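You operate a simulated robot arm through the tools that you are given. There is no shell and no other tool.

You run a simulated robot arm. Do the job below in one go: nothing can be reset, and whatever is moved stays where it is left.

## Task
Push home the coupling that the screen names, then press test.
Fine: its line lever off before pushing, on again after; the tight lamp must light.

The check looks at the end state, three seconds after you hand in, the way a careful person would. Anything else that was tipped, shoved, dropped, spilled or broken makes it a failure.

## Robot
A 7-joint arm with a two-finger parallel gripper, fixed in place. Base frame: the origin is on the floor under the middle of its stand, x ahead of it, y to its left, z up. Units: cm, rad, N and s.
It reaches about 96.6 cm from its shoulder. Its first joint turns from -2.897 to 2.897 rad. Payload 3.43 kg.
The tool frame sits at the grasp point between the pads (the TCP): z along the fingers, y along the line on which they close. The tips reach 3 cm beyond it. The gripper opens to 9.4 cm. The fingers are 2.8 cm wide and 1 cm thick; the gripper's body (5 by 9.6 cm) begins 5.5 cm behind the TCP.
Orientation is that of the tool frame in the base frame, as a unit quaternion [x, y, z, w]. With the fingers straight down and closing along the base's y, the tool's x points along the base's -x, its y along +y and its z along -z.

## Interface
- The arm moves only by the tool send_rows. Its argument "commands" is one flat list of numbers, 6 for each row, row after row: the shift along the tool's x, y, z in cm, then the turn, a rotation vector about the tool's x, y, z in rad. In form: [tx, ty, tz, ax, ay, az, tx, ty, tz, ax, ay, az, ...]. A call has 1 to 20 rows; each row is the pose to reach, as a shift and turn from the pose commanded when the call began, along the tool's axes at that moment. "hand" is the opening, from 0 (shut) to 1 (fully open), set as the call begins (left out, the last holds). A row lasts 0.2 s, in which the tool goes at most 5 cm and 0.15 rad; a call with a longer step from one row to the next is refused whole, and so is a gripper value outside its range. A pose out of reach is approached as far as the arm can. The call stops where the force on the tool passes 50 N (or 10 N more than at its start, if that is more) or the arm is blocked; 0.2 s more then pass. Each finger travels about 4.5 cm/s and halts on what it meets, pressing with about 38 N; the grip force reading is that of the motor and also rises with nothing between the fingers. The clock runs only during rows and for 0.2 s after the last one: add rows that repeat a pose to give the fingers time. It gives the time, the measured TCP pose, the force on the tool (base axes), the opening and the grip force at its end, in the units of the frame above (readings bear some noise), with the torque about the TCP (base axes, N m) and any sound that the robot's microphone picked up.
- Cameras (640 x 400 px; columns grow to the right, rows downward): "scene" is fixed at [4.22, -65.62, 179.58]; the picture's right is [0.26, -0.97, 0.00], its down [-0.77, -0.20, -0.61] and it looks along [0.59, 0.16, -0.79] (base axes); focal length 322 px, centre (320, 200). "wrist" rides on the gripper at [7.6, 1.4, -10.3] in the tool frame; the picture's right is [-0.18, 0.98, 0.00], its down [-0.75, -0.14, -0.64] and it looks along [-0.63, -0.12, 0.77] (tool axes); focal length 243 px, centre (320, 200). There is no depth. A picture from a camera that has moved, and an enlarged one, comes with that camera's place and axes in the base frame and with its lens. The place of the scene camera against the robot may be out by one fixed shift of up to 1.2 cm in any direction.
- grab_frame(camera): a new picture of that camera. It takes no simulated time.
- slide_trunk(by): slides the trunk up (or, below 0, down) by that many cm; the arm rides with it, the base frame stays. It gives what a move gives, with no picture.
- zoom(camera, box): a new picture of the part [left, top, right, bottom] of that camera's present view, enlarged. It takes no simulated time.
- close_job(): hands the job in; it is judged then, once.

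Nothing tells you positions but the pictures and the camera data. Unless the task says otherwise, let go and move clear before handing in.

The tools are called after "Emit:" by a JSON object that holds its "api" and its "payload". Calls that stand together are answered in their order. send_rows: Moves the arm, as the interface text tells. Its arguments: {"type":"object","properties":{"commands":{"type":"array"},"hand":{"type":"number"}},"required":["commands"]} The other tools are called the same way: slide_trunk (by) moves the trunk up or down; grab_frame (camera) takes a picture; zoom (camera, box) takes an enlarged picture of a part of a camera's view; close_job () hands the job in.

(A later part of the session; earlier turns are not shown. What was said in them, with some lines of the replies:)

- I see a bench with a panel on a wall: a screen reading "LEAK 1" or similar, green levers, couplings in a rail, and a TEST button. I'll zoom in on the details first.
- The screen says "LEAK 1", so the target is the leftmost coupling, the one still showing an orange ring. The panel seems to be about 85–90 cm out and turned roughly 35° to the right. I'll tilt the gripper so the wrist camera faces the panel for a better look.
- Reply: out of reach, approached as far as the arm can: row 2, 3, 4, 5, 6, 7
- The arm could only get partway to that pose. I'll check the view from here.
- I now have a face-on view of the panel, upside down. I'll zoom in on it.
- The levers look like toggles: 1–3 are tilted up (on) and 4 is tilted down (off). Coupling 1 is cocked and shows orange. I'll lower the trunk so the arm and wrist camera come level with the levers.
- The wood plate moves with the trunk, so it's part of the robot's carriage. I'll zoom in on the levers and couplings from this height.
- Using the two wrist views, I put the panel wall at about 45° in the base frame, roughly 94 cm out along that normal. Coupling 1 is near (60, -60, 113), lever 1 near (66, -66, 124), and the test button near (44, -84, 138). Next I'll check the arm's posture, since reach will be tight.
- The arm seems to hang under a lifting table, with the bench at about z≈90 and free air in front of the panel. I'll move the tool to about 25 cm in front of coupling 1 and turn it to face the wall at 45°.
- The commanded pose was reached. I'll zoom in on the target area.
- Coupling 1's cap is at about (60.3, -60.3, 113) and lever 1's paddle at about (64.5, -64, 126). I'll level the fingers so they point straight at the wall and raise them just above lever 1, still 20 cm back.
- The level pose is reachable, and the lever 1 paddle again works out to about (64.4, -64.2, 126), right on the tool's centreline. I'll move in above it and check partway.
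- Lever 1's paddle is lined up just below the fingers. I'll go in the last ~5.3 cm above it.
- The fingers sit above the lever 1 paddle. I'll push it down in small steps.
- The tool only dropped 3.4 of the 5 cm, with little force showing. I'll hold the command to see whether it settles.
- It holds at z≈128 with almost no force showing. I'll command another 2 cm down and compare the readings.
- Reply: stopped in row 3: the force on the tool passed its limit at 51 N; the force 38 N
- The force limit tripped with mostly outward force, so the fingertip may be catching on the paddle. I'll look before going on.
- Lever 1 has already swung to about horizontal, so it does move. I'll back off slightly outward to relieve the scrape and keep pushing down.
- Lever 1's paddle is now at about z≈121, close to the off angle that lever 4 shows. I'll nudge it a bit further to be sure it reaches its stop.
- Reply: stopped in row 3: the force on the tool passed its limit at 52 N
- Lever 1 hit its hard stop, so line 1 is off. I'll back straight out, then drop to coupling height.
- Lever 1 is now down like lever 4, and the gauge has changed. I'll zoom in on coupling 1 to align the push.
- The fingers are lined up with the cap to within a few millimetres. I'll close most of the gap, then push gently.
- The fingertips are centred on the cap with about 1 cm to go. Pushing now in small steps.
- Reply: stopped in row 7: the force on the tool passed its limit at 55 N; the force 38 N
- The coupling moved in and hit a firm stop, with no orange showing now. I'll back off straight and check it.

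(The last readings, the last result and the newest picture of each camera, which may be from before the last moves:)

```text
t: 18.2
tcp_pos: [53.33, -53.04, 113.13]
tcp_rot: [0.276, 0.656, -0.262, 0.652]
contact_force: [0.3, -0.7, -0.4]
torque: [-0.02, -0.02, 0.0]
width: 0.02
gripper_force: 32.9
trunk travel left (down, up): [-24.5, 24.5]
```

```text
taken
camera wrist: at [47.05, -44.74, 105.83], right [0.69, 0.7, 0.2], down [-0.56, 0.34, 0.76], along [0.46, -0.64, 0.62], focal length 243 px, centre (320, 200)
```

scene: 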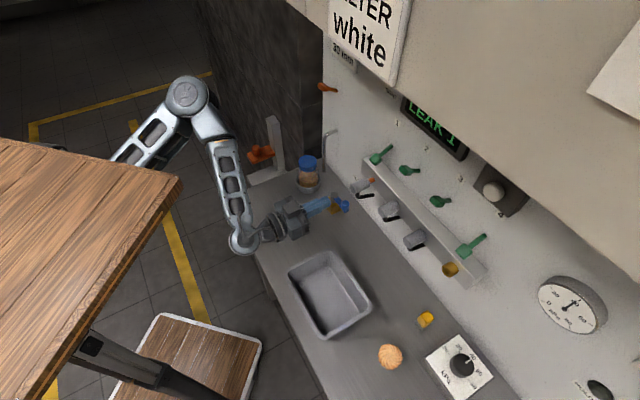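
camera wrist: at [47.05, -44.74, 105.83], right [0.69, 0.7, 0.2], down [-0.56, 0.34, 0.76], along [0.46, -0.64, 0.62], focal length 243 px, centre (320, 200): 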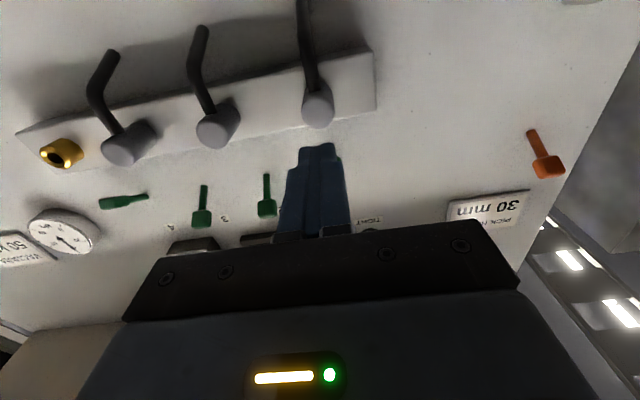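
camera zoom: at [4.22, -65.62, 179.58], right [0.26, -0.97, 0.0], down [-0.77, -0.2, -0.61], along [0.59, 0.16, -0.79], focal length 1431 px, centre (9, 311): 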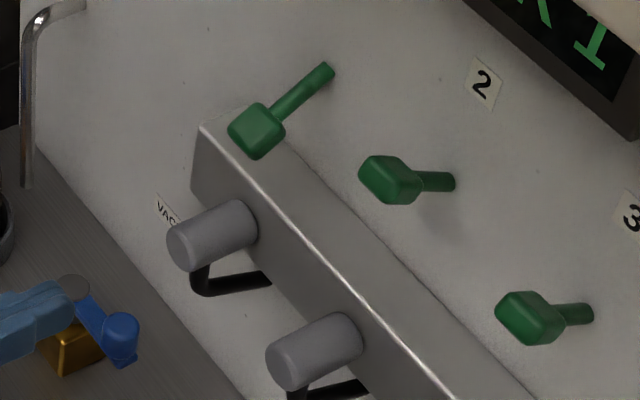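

Coupling 1 now sits flush like coupling 2. Next I'll bring the fingers in below lever 1 and above the coupling so I can lift the lever back on.

Emit:
{"api": "send_rows", "payload": {"commands": [-2.1, 0, 0, 0, -0.02, 0, -4.2, 0, 0, 0, -0.04, 0, -4.2, -0.1, 3.5, 0, -0.04, 0, -4.2, -0.2, 7, 0, -0.04, 0, -4.2, -0.2, 10, 0, -0.04, 0, -4.2, -0.2, 10, 0, -0.04, 0]}}

Emit:
{"api": "grab_frame", "payload": {"camera": "wrist"}}

Emit:
{"api": "zoom", "payload": {"camera": "scene", "box": [310, 120, 430, 210]}}

```text
t: 19.6
tcp_pos: [60.11, -60.51, 117.23]
tcp_rot: [0.271, 0.642, -0.267, 0.666]
contact_force: [-0.4, -0.4, 0.0]
torque: [0.0, 0.01, 0.0]
width: 0.01
gripper_force: 33.3
trunk travel left (down, up): [-24.5, 24.5]
```

```text
taken
camera wrist: at [54.04, -52.35, 109.51], right [0.69, 0.7, 0.2], down [-0.58, 0.36, 0.73], along [0.44, -0.62, 0.65], focal length 243 px, centre (320, 200)
```

wrist: 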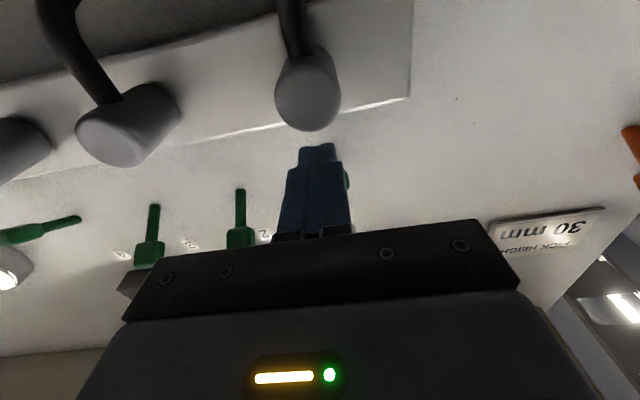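

```text
4.44 times, centred on (370, 165) of scene
camera zoom: at [4.22, -65.62, 179.58], right [0.26, -0.97, 0.0], down [-0.77, -0.2, -0.61], along [0.59, 0.16, -0.79], focal length 1431 px, centre (98, 356)
```

zoom: 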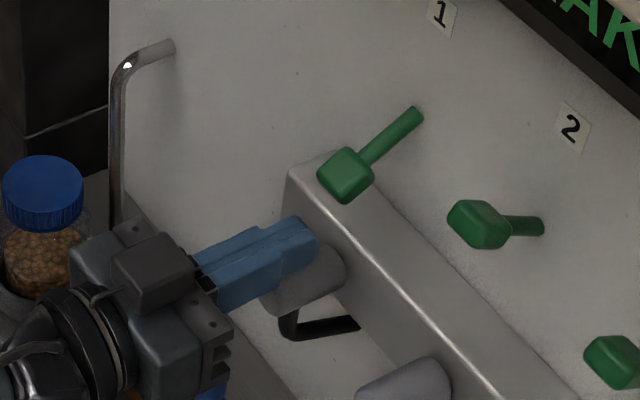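

The fingers sit between the coupling and the lever paddle. I'll slip in another ~2.3 cm, then lift.

Emit:
{"api": "send_rows", "payload": {"commands": [-0.3, 0.25, 1.2, 0, 0, 0, -0.3, 0.25, 2.3, 0, 0, 0, -0.3, 0.25, 2.3, 0, 0, 0]}}

Emit:
{"api": "grab_frame", "payload": {"camera": "wrist"}}

Emit:
{"api": "zoom", "payload": {"camera": "scene", "box": [310, 120, 430, 210]}}

```text
t: 20.4
tcp_pos: [61.96, -61.99, 117.54]
tcp_rot: [0.271, 0.643, -0.267, 0.665]
contact_force: [1.0, 0.1, -0.1]
torque: [0.0, -0.02, -0.02]
width: 0.03
gripper_force: 32.9
trunk travel left (down, up): [-24.5, 24.5]
```

```text
taken
camera wrist: at [55.96, -53.82, 109.82], right [0.69, 0.7, 0.2], down [-0.58, 0.36, 0.73], along [0.44, -0.62, 0.65], focal length 243 px, centre (320, 200)
```

wrist: 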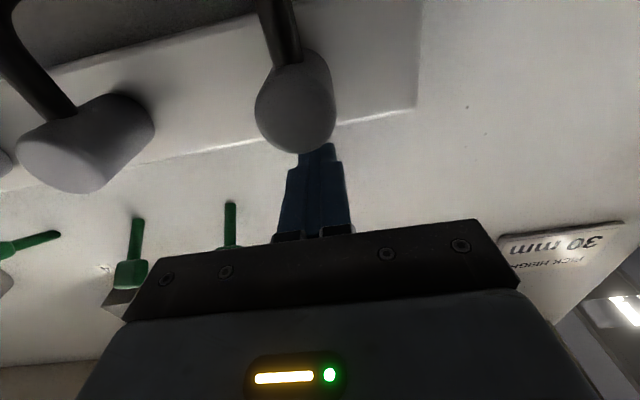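

```text
4.44 times, centred on (370, 165) of scene
camera zoom: at [4.22, -65.62, 179.58], right [0.26, -0.97, 0.0], down [-0.77, -0.2, -0.61], along [0.59, 0.16, -0.79], focal length 1431 px, centre (98, 356)
```

zoom: 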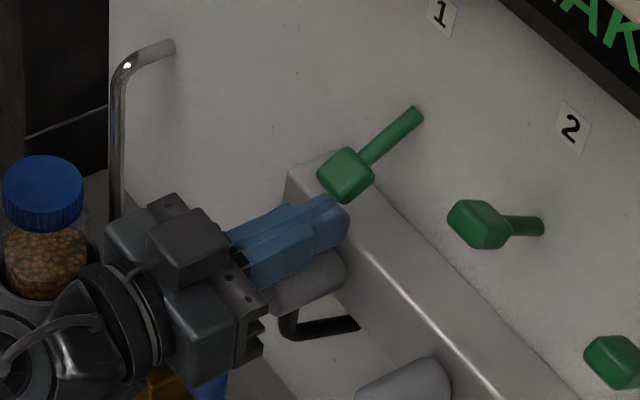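

The fingers are under the paddle. Lifting lever 1 now in small steps.

Emit:
{"api": "send_rows", "payload": {"commands": [-0.7, 0, 0, 0, 0, 0, -1.4, 0, -0.1, 0, 0, 0, -2.1, 0, -0.2, 0, 0, 0, -2.8, 0, -0.3, 0, 0, 0, -3.5, 0, -0.4, 0, 0, 0, -4.2, 0, -0.4, 0, 0, 0]}}

Emit:
{"api": "grab_frame", "payload": {"camera": "wrist"}}

Emit:
{"api": "zoom", "payload": {"camera": "scene", "box": [310, 100, 430, 190]}}

```text
t: 21.8
tcp_pos: [61.78, -61.62, 121.77]
tcp_rot: [0.27, 0.643, -0.267, 0.665]
contact_force: [-0.8, 0.6, -1.0]
torque: [0.03, 0.01, 0.0]
width: 0.03
gripper_force: 32.9
trunk travel left (down, up): [-24.5, 24.5]
```

```text
taken
camera wrist: at [55.63, -53.49, 113.94], right [0.69, 0.7, 0.2], down [-0.58, 0.36, 0.73], along [0.44, -0.62, 0.65], focal length 243 px, centre (320, 200)
```

wrist: 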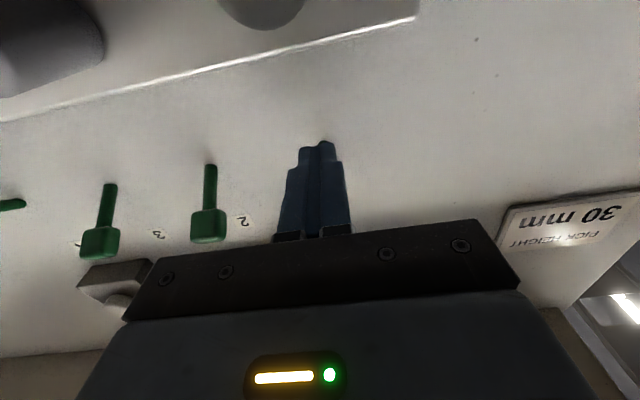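

```text
4.44 times, centred on (370, 145) of scene
camera zoom: at [4.22, -65.62, 179.58], right [0.26, -0.97, 0.0], down [-0.77, -0.2, -0.61], along [0.59, 0.16, -0.79], focal length 1431 px, centre (98, 444)
```

zoom: 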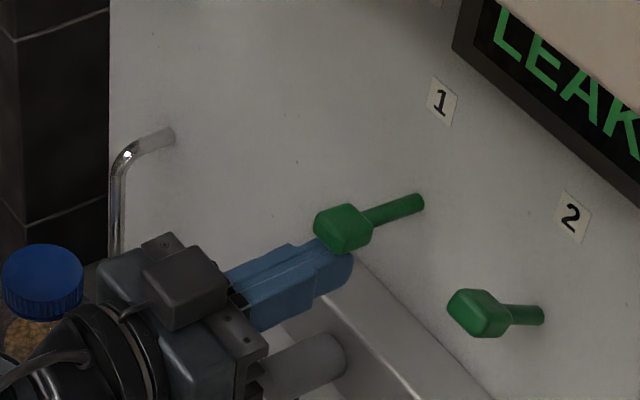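

The lever is rising smoothly with low force. I'll keep lifting until it reaches its stop.

Emit:
{"api": "send_rows", "payload": {"commands": [-0.7, 0, 0.1, 0, 0, 0, -1.4, 0, 0.3, 0, 0, 0, -2.1, 0, 0.4, 0, 0, 0, -2.8, 0, 0.4, 0, 0, 0, -3.5, 0, 0.4, 0, 0, 0]}}

Emit:
{"api": "grab_frame", "payload": {"camera": "wrist"}}

Emit:
{"api": "zoom", "payload": {"camera": "scene", "box": [310, 100, 430, 190]}}

```text
t: 23.0
tcp_pos: [61.82, -61.87, 123.78]
tcp_rot: [0.273, 0.651, -0.267, 0.656]
contact_force: [-5.2, 3.1, -14.6]
torque: [0.3, 0.2, 0.19]
width: 0.01
gripper_force: 33.0
trunk travel left (down, up): [-24.5, 24.5]
```

```text
taken
camera wrist: at [55.66, -53.73, 116.32], right [0.69, 0.7, 0.2], down [-0.56, 0.35, 0.75], along [0.45, -0.63, 0.63], focal length 243 px, centre (320, 200)
```

wrist: 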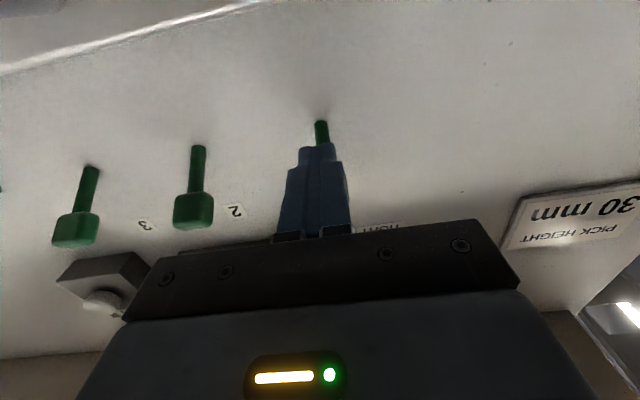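

```text
4.44 times, centred on (370, 145) of scene
camera zoom: at [4.22, -65.62, 179.58], right [0.26, -0.97, 0.0], down [-0.77, -0.2, -0.61], along [0.59, 0.16, -0.79], focal length 1431 px, centre (98, 444)
```

zoom: 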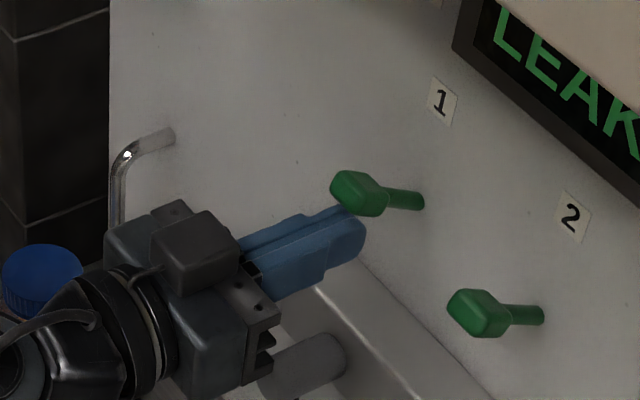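

Lever 1 now matches lever 2's "on" angle and is against its stop. I'll ease off and back straight out.

Emit:
{"api": "send_rows", "payload": {"commands": [1.2, 0, 0, 0, 0, 0, 2.2, 0, -0.3, 0, 0, 0, 2.3, 0, -3, 0, 0, 0, 2.3, 0, -7, 0, 0, 0, 2.3, 0, -11, 0, 0, 0, 2.3, 0, -14, 0, 0, 0, 2.3, 0, -14, 0, 0, 0]}}

Emit:
{"api": "grab_frame", "payload": {"camera": "wrist"}}

Emit:
{"api": "zoom", "payload": {"camera": "scene", "box": [330, 90, 510, 220]}}

```text
t: 24.6
tcp_pos: [51.95, -52.2, 120.22]
tcp_rot: [0.272, 0.659, -0.267, 0.649]
contact_force: [-1.1, 0.4, 0.2]
torque: [-0.01, 0.02, 0.01]
width: 0.0
gripper_force: 33.1
trunk travel left (down, up): [-24.5, 24.5]
```

```text
taken
camera wrist: at [45.73, -43.98, 112.97], right [0.7, 0.69, 0.18], down [-0.55, 0.34, 0.76], along [0.47, -0.63, 0.62], focal length 243 px, centre (320, 200)
```

wrist: 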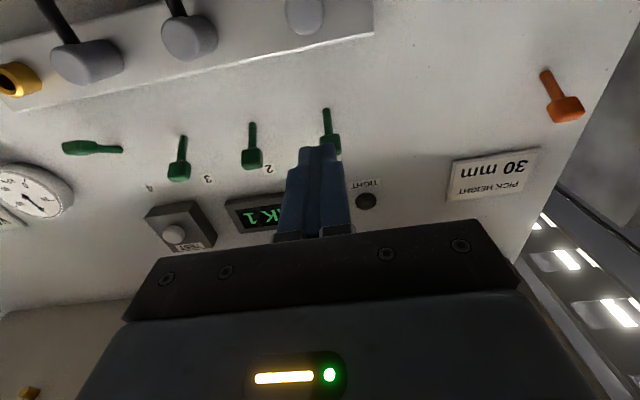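

```text
3.08 times, centred on (420, 155) of scene
camera zoom: at [4.22, -65.62, 179.58], right [0.26, -0.97, 0.0], down [-0.77, -0.2, -0.61], along [0.59, 0.16, -0.79], focal length 991 px, centre (12, 338)
```

zoom: 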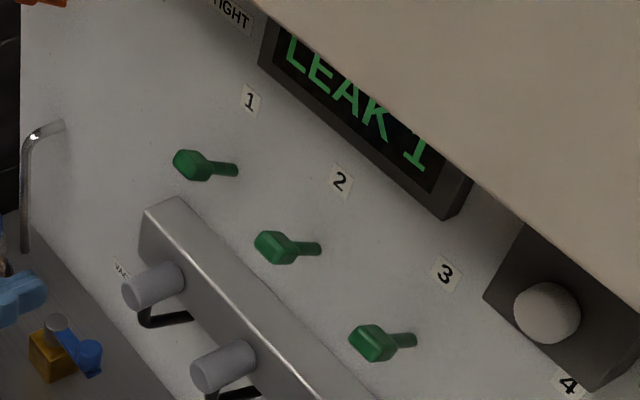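

Lever 1 is on and coupling 1 is seated. The TEST button works out to about (44.7, -85.1, 138). I'll raise the trunk so the arm can reach that height, then slide sideways in front of the button.

Emit:
{"api": "slide_trunk", "payload": {"by": 14}}

```text
t: 26.3
tcp_pos: [52.37, -52.16, 134.45]
tcp_rot: [0.268, 0.66, -0.268, 0.649]
contact_force: [0.6, 0.6, 0.2]
torque: [0.0, -0.01, -0.02]
width: 0.0
gripper_force: 32.9
trunk travel left (down, up): [-38.5, 10.5]
```

Emit:
{"api": "send_rows", "payload": {"commands": [-0.5, -4, 0, 0, 0, 0, -1, -8, 0, 0, 0, 0, -1.5, -12, 0, 0, 0, 0, -2, -16, 0, 0, 0, 0, -2.5, -20, 0, 0, 0, 0, -3, -24, 0, 0, 0, 0, -3.6, -28.4, 0, 0, 0, 0, -3.6, -28.4, 0, 0, 0, 0]}}

Emit:
{"api": "grab_frame", "payload": {"camera": "wrist"}}

Emit:
{"api": "grab_frame", "payload": {"camera": "scene"}}

```text
t: 28.3
tcp_pos: [39.95, -71.96, 137.74]
tcp_rot: [0.24, 0.664, -0.224, 0.672]
contact_force: [0.0, -0.7, 0.1]
torque: [0.0, 0.01, 0.0]
width: 0.01
gripper_force: 33.5
trunk travel left (down, up): [-38.5, 10.5]
stopped in row 8: the arm was blocked; the commanded pose is now the measured one
```

```text
taken
camera wrist: at [32.96, -64.51, 130.27], right [0.61, 0.77, 0.21], down [-0.6, 0.27, 0.75], along [0.52, -0.58, 0.63], focal length 243 px, centre (320, 200)
```

wrist: 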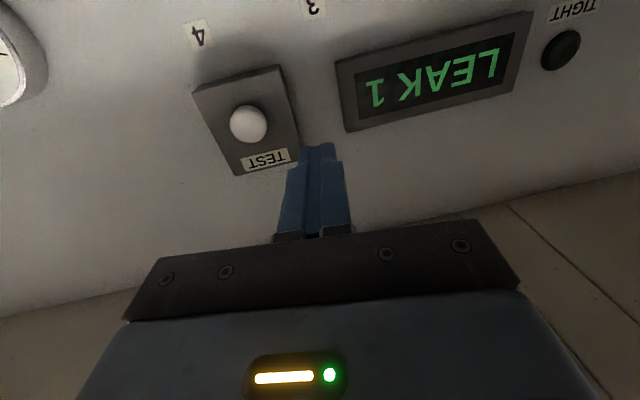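

```text
taken
```

scene: 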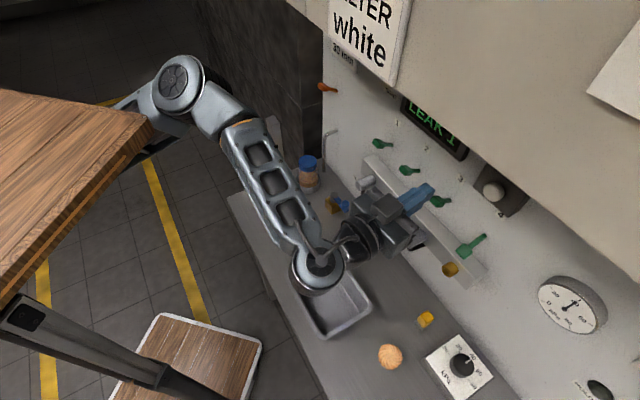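

The arm reports being blocked just short of the target, with no force at the tool. The elbow may be near the table corner, so I'll look closely.

Emit:
{"api": "zoom", "payload": {"camera": "scene", "box": [60, 30, 260, 180]}}

Emit:
{"api": "zoom", "payload": {"camera": "scene", "box": [260, 130, 540, 330]}}

Emit:
{"api": "zoom", "payload": {"camera": "wrist", "box": [170, 40, 430, 220]}}

```text
2.67 times, centred on (160, 105) of scene
camera zoom: at [4.22, -65.62, 179.58], right [0.26, -0.97, 0.0], down [-0.77, -0.2, -0.61], along [0.59, 0.16, -0.79], focal length 859 px, centre (747, 453)
```

zoom: 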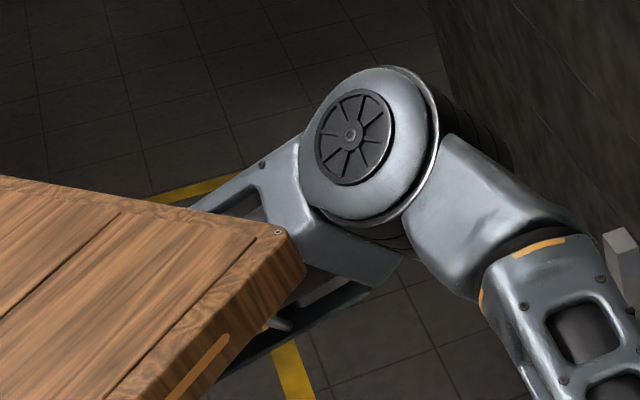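

```text
2.00 times, centred on (400, 230) of scene
camera zoom: at [4.22, -65.62, 179.58], right [0.26, -0.97, 0.0], down [-0.77, -0.2, -0.61], along [0.59, 0.16, -0.79], focal length 644 px, centre (160, 140)
```

zoom: 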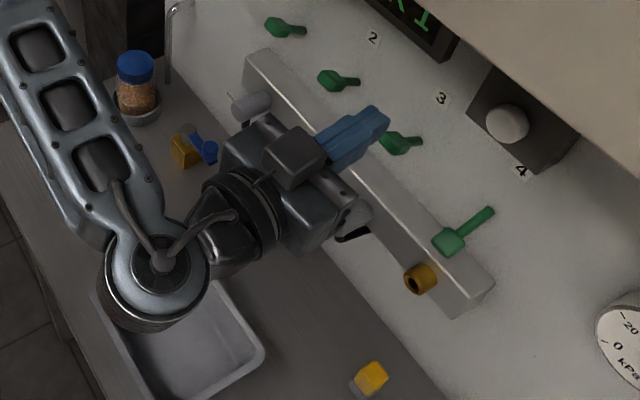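

```text
2.22 times, centred on (300, 130) of wrist
camera zoom: at [32.96, -64.51, 130.27], right [0.61, 0.77, 0.21], down [-0.6, 0.27, 0.75], along [0.52, -0.58, 0.63], focal length 539 px, centre (364, 356)
```

zoom: 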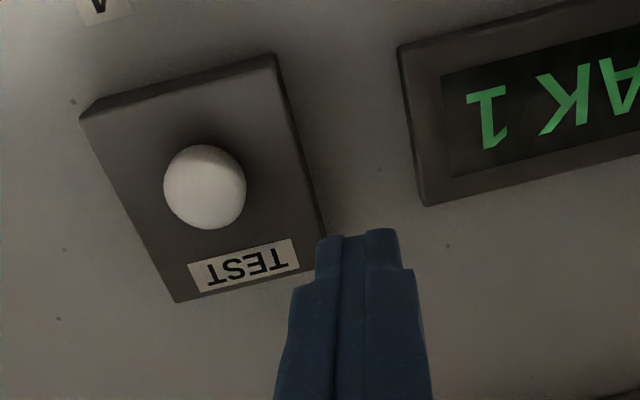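

The upper arm looks pinned at the table's corner. I'll lower the tool a bit and yaw the fingers to the right, which pulls the wrist away from the corner. After that I'll use the trunk to regain height.

Emit:
{"api": "send_rows", "payload": {"commands": [1.5, 0.3, -0.3, 0.08, 0, 0, 3, 0.6, -0.6, 0.18, 0, 0, 4.5, 1, -1, 0.28, 0, 0, 6, 1, -1, 0.38, 0, 0, 8, 1, -1, 0.47, 0, 0, 8, 1, -1, 0.47, 0, 0]}}

Emit:
{"api": "grab_frame", "payload": {"camera": "wrist"}}

Emit:
{"api": "grab_frame", "payload": {"camera": "scene"}}

```text
t: 29.7
tcp_pos: [39.98, -70.57, 129.95]
tcp_rot: [0.389, 0.593, -0.373, 0.598]
contact_force: [0.2, 0.4, -0.5]
torque: [-0.01, 0.03, 0.01]
width: 0.0
gripper_force: 33.3
trunk travel left (down, up): [-38.5, 10.5]
```

```text
taken
camera wrist: at [37.12, -60.64, 122.55], right [0.89, 0.41, 0.21], down [-0.41, 0.51, 0.75], along [0.2, -0.76, 0.62], focal length 243 px, centre (320, 200)
```

wrist: 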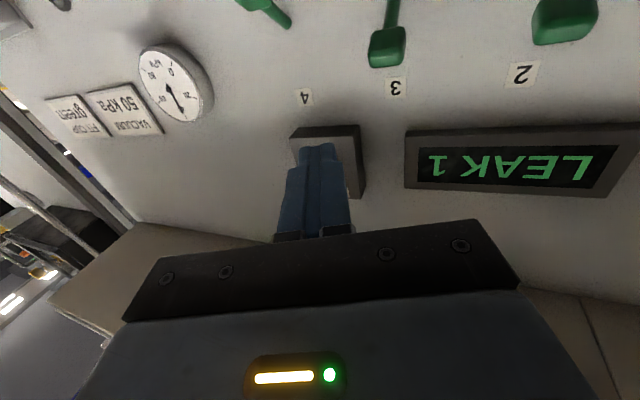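

```text
taken
```

scene: 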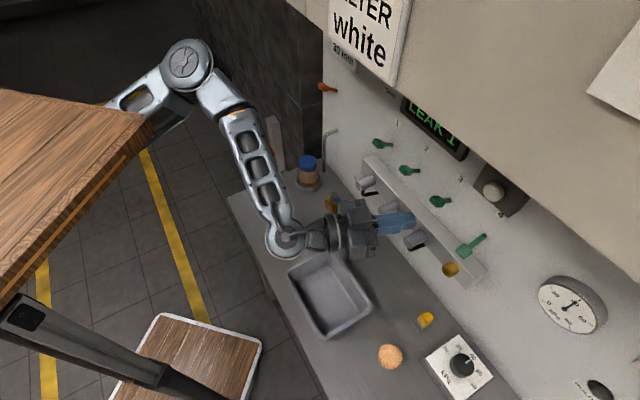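

The arm is now clear of the table corner. I'll raise the trunk 8 cm to get to the button's height.

Emit:
{"api": "slide_trunk", "payload": {"by": 8}}

Emit:
{"api": "grab_frame", "payload": {"camera": "wrist"}}

Emit:
{"api": "grab_frame", "payload": {"camera": "scene"}}

```text
t: 30.9
tcp_pos: [39.89, -70.66, 137.82]
tcp_rot: [0.39, 0.593, -0.372, 0.598]
contact_force: [0.8, 0.3, 0.5]
torque: [-0.02, 0.01, -0.02]
width: 0.0
gripper_force: 32.7
trunk travel left (down, up): [-46.5, 2.5]
```

```text
taken
camera wrist: at [37.09, -60.65, 130.49], right [0.89, 0.41, 0.21], down [-0.41, 0.51, 0.75], along [0.2, -0.76, 0.62], focal length 243 px, centre (320, 200)
```

wrist: 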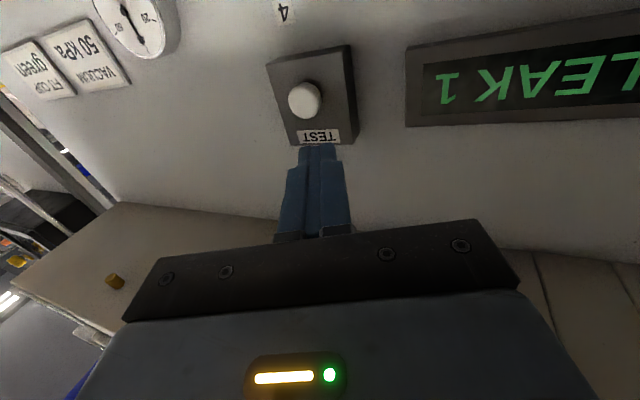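

```text
taken
```

scene: 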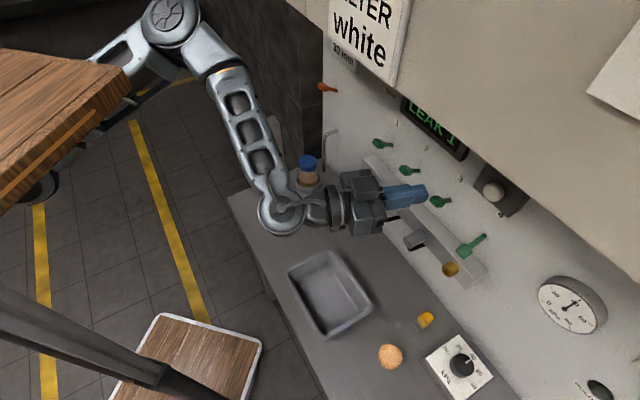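

The button dome works out to about (44.9, -84.5, 137.6). I'll approach along the tool axis, stopping about 2 cm short.

Emit:
{"api": "send_rows", "payload": {"commands": [0.03, -0.5, 3, 0, 0, 0, 0.06, -1, 6, 0, 0, 0, 0.06, -1.3, 8.5, 0, 0, 0, 0.06, -1.3, 8.5, 0, 0, 0]}}

Emit:
{"api": "grab_frame", "payload": {"camera": "wrist"}}

Emit:
{"api": "zoom", "payload": {"camera": "scene", "box": [380, 120, 540, 240]}}

```text
t: 31.9
tcp_pos: [42.32, -78.8, 137.85]
tcp_rot: [0.39, 0.593, -0.372, 0.598]
contact_force: [0.0, 0.0, -0.1]
torque: [-0.03, 0.01, -0.01]
width: 0.0
gripper_force: 33.2
trunk travel left (down, up): [-46.5, 2.5]
```

```text
taken
camera wrist: at [39.45, -68.85, 130.4], right [0.89, 0.41, 0.21], down [-0.41, 0.51, 0.75], along [0.2, -0.76, 0.62], focal length 243 px, centre (320, 200)
```

wrist: 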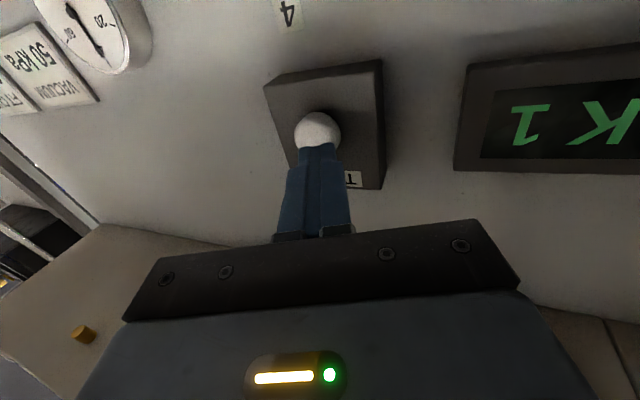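

```text
3.33 times, centred on (460, 180) of scene
camera zoom: at [4.22, -65.62, 179.58], right [0.26, -0.97, 0.0], down [-0.77, -0.2, -0.61], along [0.59, 0.16, -0.79], focal length 1073 px, centre (-147, 267)
```

zoom: 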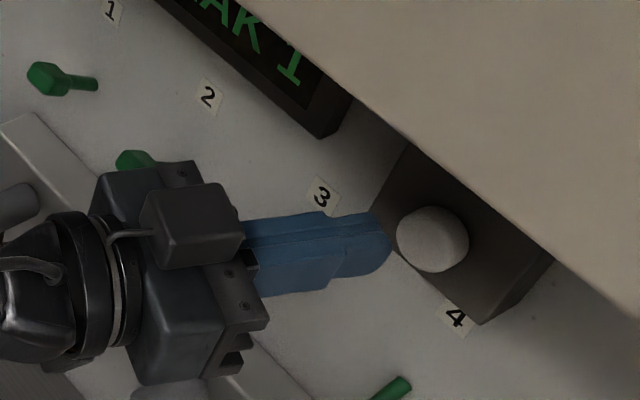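

The fingers line up with the button dome. Pressing slowly now.

Emit:
{"api": "send_rows", "payload": {"commands": [0.15, 0, 0.4, 0, 0, 0, 0.15, 0, 0.8, 0, 0, 0, 0.15, 0, 1.1, 0, 0, 0, 0.15, 0, 1.4, 0, 0, 0, 0.15, 0, 1.7, 0, 0, 0, 0.15, 0, 2.0, 0, 0, 0, 0.15, 0, 2.3, 0, 0, 0, 0.15, 0, 2.6, 0, 0, 0, 0.15, 0, 2.9, 0, 0, 0, 0.15, 0, 3.2, 0, 0, 0]}}

Emit:
{"api": "grab_frame", "payload": {"camera": "wrist"}}

Emit:
{"api": "zoom", "payload": {"camera": "scene", "box": [380, 80, 540, 240]}}

```text
t: 34.1
tcp_pos: [43.37, -81.5, 137.53]
tcp_rot: [0.391, 0.593, -0.374, 0.597]
contact_force: [-9.6, 40.0, 1.8]
torque: [-0.03, -0.02, 0.58]
width: 0.0
gripper_force: 32.5
trunk travel left (down, up): [-46.5, 2.5]
heard: click
stopped in row 10: the force on the tool passed its limit at 51 N (the readings are from after the stop); the commanded pose is now the measured one
```

```text
taken
camera wrist: at [40.5, -71.56, 130.24], right [0.89, 0.41, 0.21], down [-0.41, 0.51, 0.76], along [0.2, -0.76, 0.62], focal length 243 px, centre (320, 200)
```

wrist: 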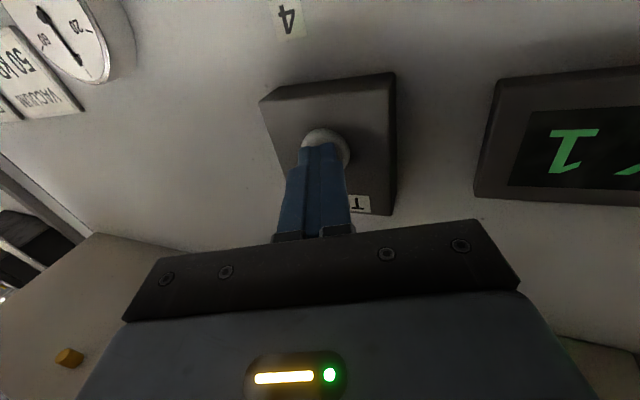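

```text
2.50 times, centred on (460, 160) of scene
camera zoom: at [4.22, -65.62, 179.58], right [0.26, -0.97, 0.0], down [-0.77, -0.2, -0.61], along [0.59, 0.16, -0.79], focal length 805 px, centre (-30, 300)
```

zoom: 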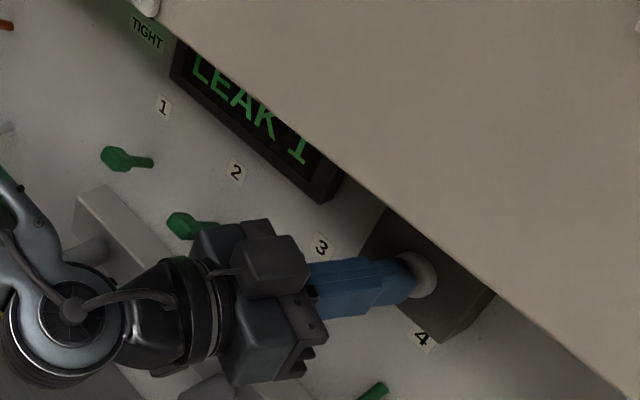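

I heard a click, and the wall near the TIGHT label now has a green glow. I'll back away and check the lamp.

Emit:
{"api": "send_rows", "payload": {"commands": [0, 0, -1, 0, 0, 0, 0, 0, -4, 0, 0, 0, 0, 0.3, -8, 0, 0, 0, 0, 0.6, -12, 0, 0, 0, 0, 0.6, -12, 0, 0, 0]}}

Emit:
{"api": "grab_frame", "payload": {"camera": "wrist"}}

Emit:
{"api": "zoom", "payload": {"camera": "scene", "box": [330, 70, 530, 240]}}

```text
t: 35.3
tcp_pos: [39.17, -70.64, 137.49]
tcp_rot: [0.39, 0.594, -0.373, 0.597]
contact_force: [0.3, 0.8, 0.7]
torque: [-0.04, 0.0, 0.0]
width: 0.01
gripper_force: 33.0
trunk travel left (down, up): [-46.5, 2.5]
```

```text
taken
camera wrist: at [36.35, -60.65, 130.27], right [0.89, 0.41, 0.21], down [-0.41, 0.51, 0.76], along [0.2, -0.76, 0.62], focal length 243 px, centre (320, 200)
```

wrist: 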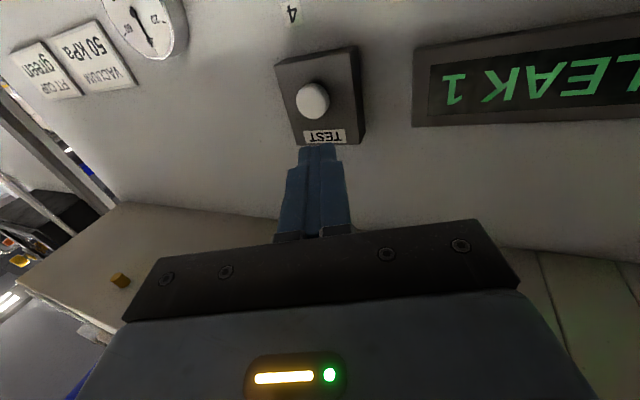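

```text
2.35 times, centred on (430, 155) of scene
camera zoom: at [4.22, -65.62, 179.58], right [0.26, -0.97, 0.0], down [-0.77, -0.2, -0.61], along [0.59, 0.16, -0.79], focal length 758 px, centre (61, 306)
```

zoom: 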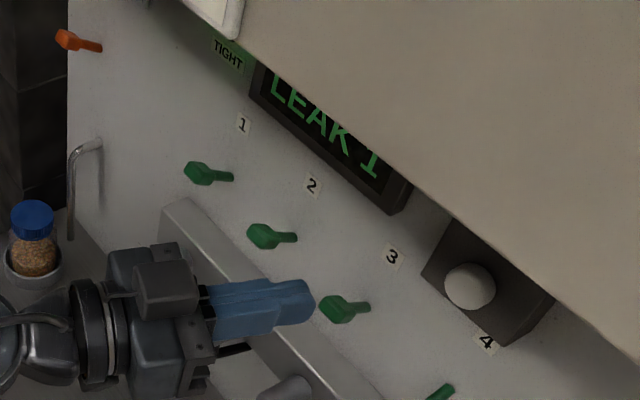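

The green glow by TIGHT has stayed on. I'll move clear and turn the wrist camera to look straight at the lamp and all the levers.

Emit:
{"api": "send_rows", "payload": {"commands": [0.5, 2.4, -1.9, -0.05, 0, 0, 1, 4.8, -3.8, -0.1, 0, 0, 1.5, 7.1, -5.7, -0.15, 0, 0, 2, 9.5, -7.5, -0.2, 0, 0, 2.5, 11.9, -9.4, -0.25, 0, 0, 2.9, 14.2, -11.3, -0.3, 0, 0, 2.9, 14.2, -11.3, -0.3, 0, 0]}}

Emit:
{"api": "grab_frame", "payload": {"camera": "wrist"}}

Emit:
{"api": "grab_frame", "payload": {"camera": "scene"}}

```text
t: 36.9
tcp_pos: [47.3, -54.55, 135.05]
tcp_rot: [0.297, 0.642, -0.28, 0.649]
contact_force: [0.2, 0.5, -1.0]
torque: [0.0, -0.01, 0.03]
width: 0.0
gripper_force: 32.7
trunk travel left (down, up): [-46.5, 2.5]
```

```text
taken
camera wrist: at [41.74, -45.84, 127.7], right [0.73, 0.65, 0.21], down [-0.55, 0.37, 0.75], along [0.41, -0.66, 0.63], focal length 243 px, centre (320, 200)
```

wrist: 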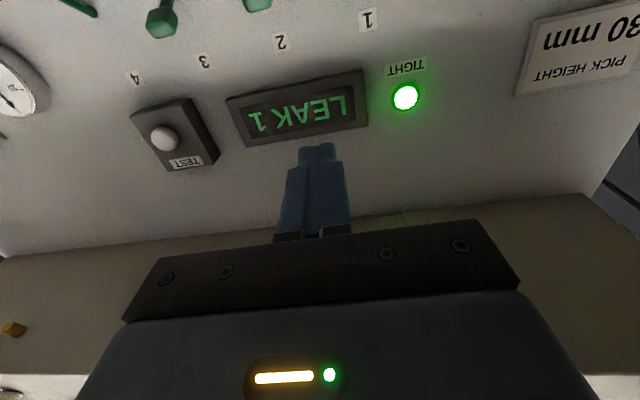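

```text
taken
```

scene: 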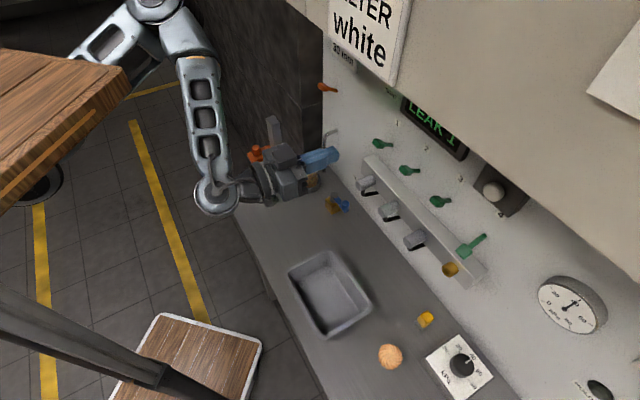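

The TIGHT lamp is lit green, coupling 1 is seated, and lever 1 is back on with levers 2–4 as they were. Everything on the bench looks undisturbed and the gripper is clear, so I'm handing in.

Emit:
{"api": "close_job", "payload": {}}

```text
The job is handed in.
```

The screen named coupling 1. It is now pushed home, and the TIGHT lamp lit green after I pressed test. The job has been handed in; I haven't seen the check's result.

- **Lever 1:** I pushed it down to off before seating the coupling, then back up to on afterwards. Levers 2, 3 and 4 are where they were at the start.
- **Coupling 1:** it went in to a firm stop, no orange shows any more, and it sits flush like coupling 2.
- **Test:** the button clicked, and the TIGHT lamp was still on when I handed in. The screen still read "LEAK 1" at that point.
- **Surroundings:** on the way to the button the arm was blocked once, probably by the corner of its own lifting table, so I went around. Nothing on the bench looked moved in the last pictures, and the gripper was clear of the panel.
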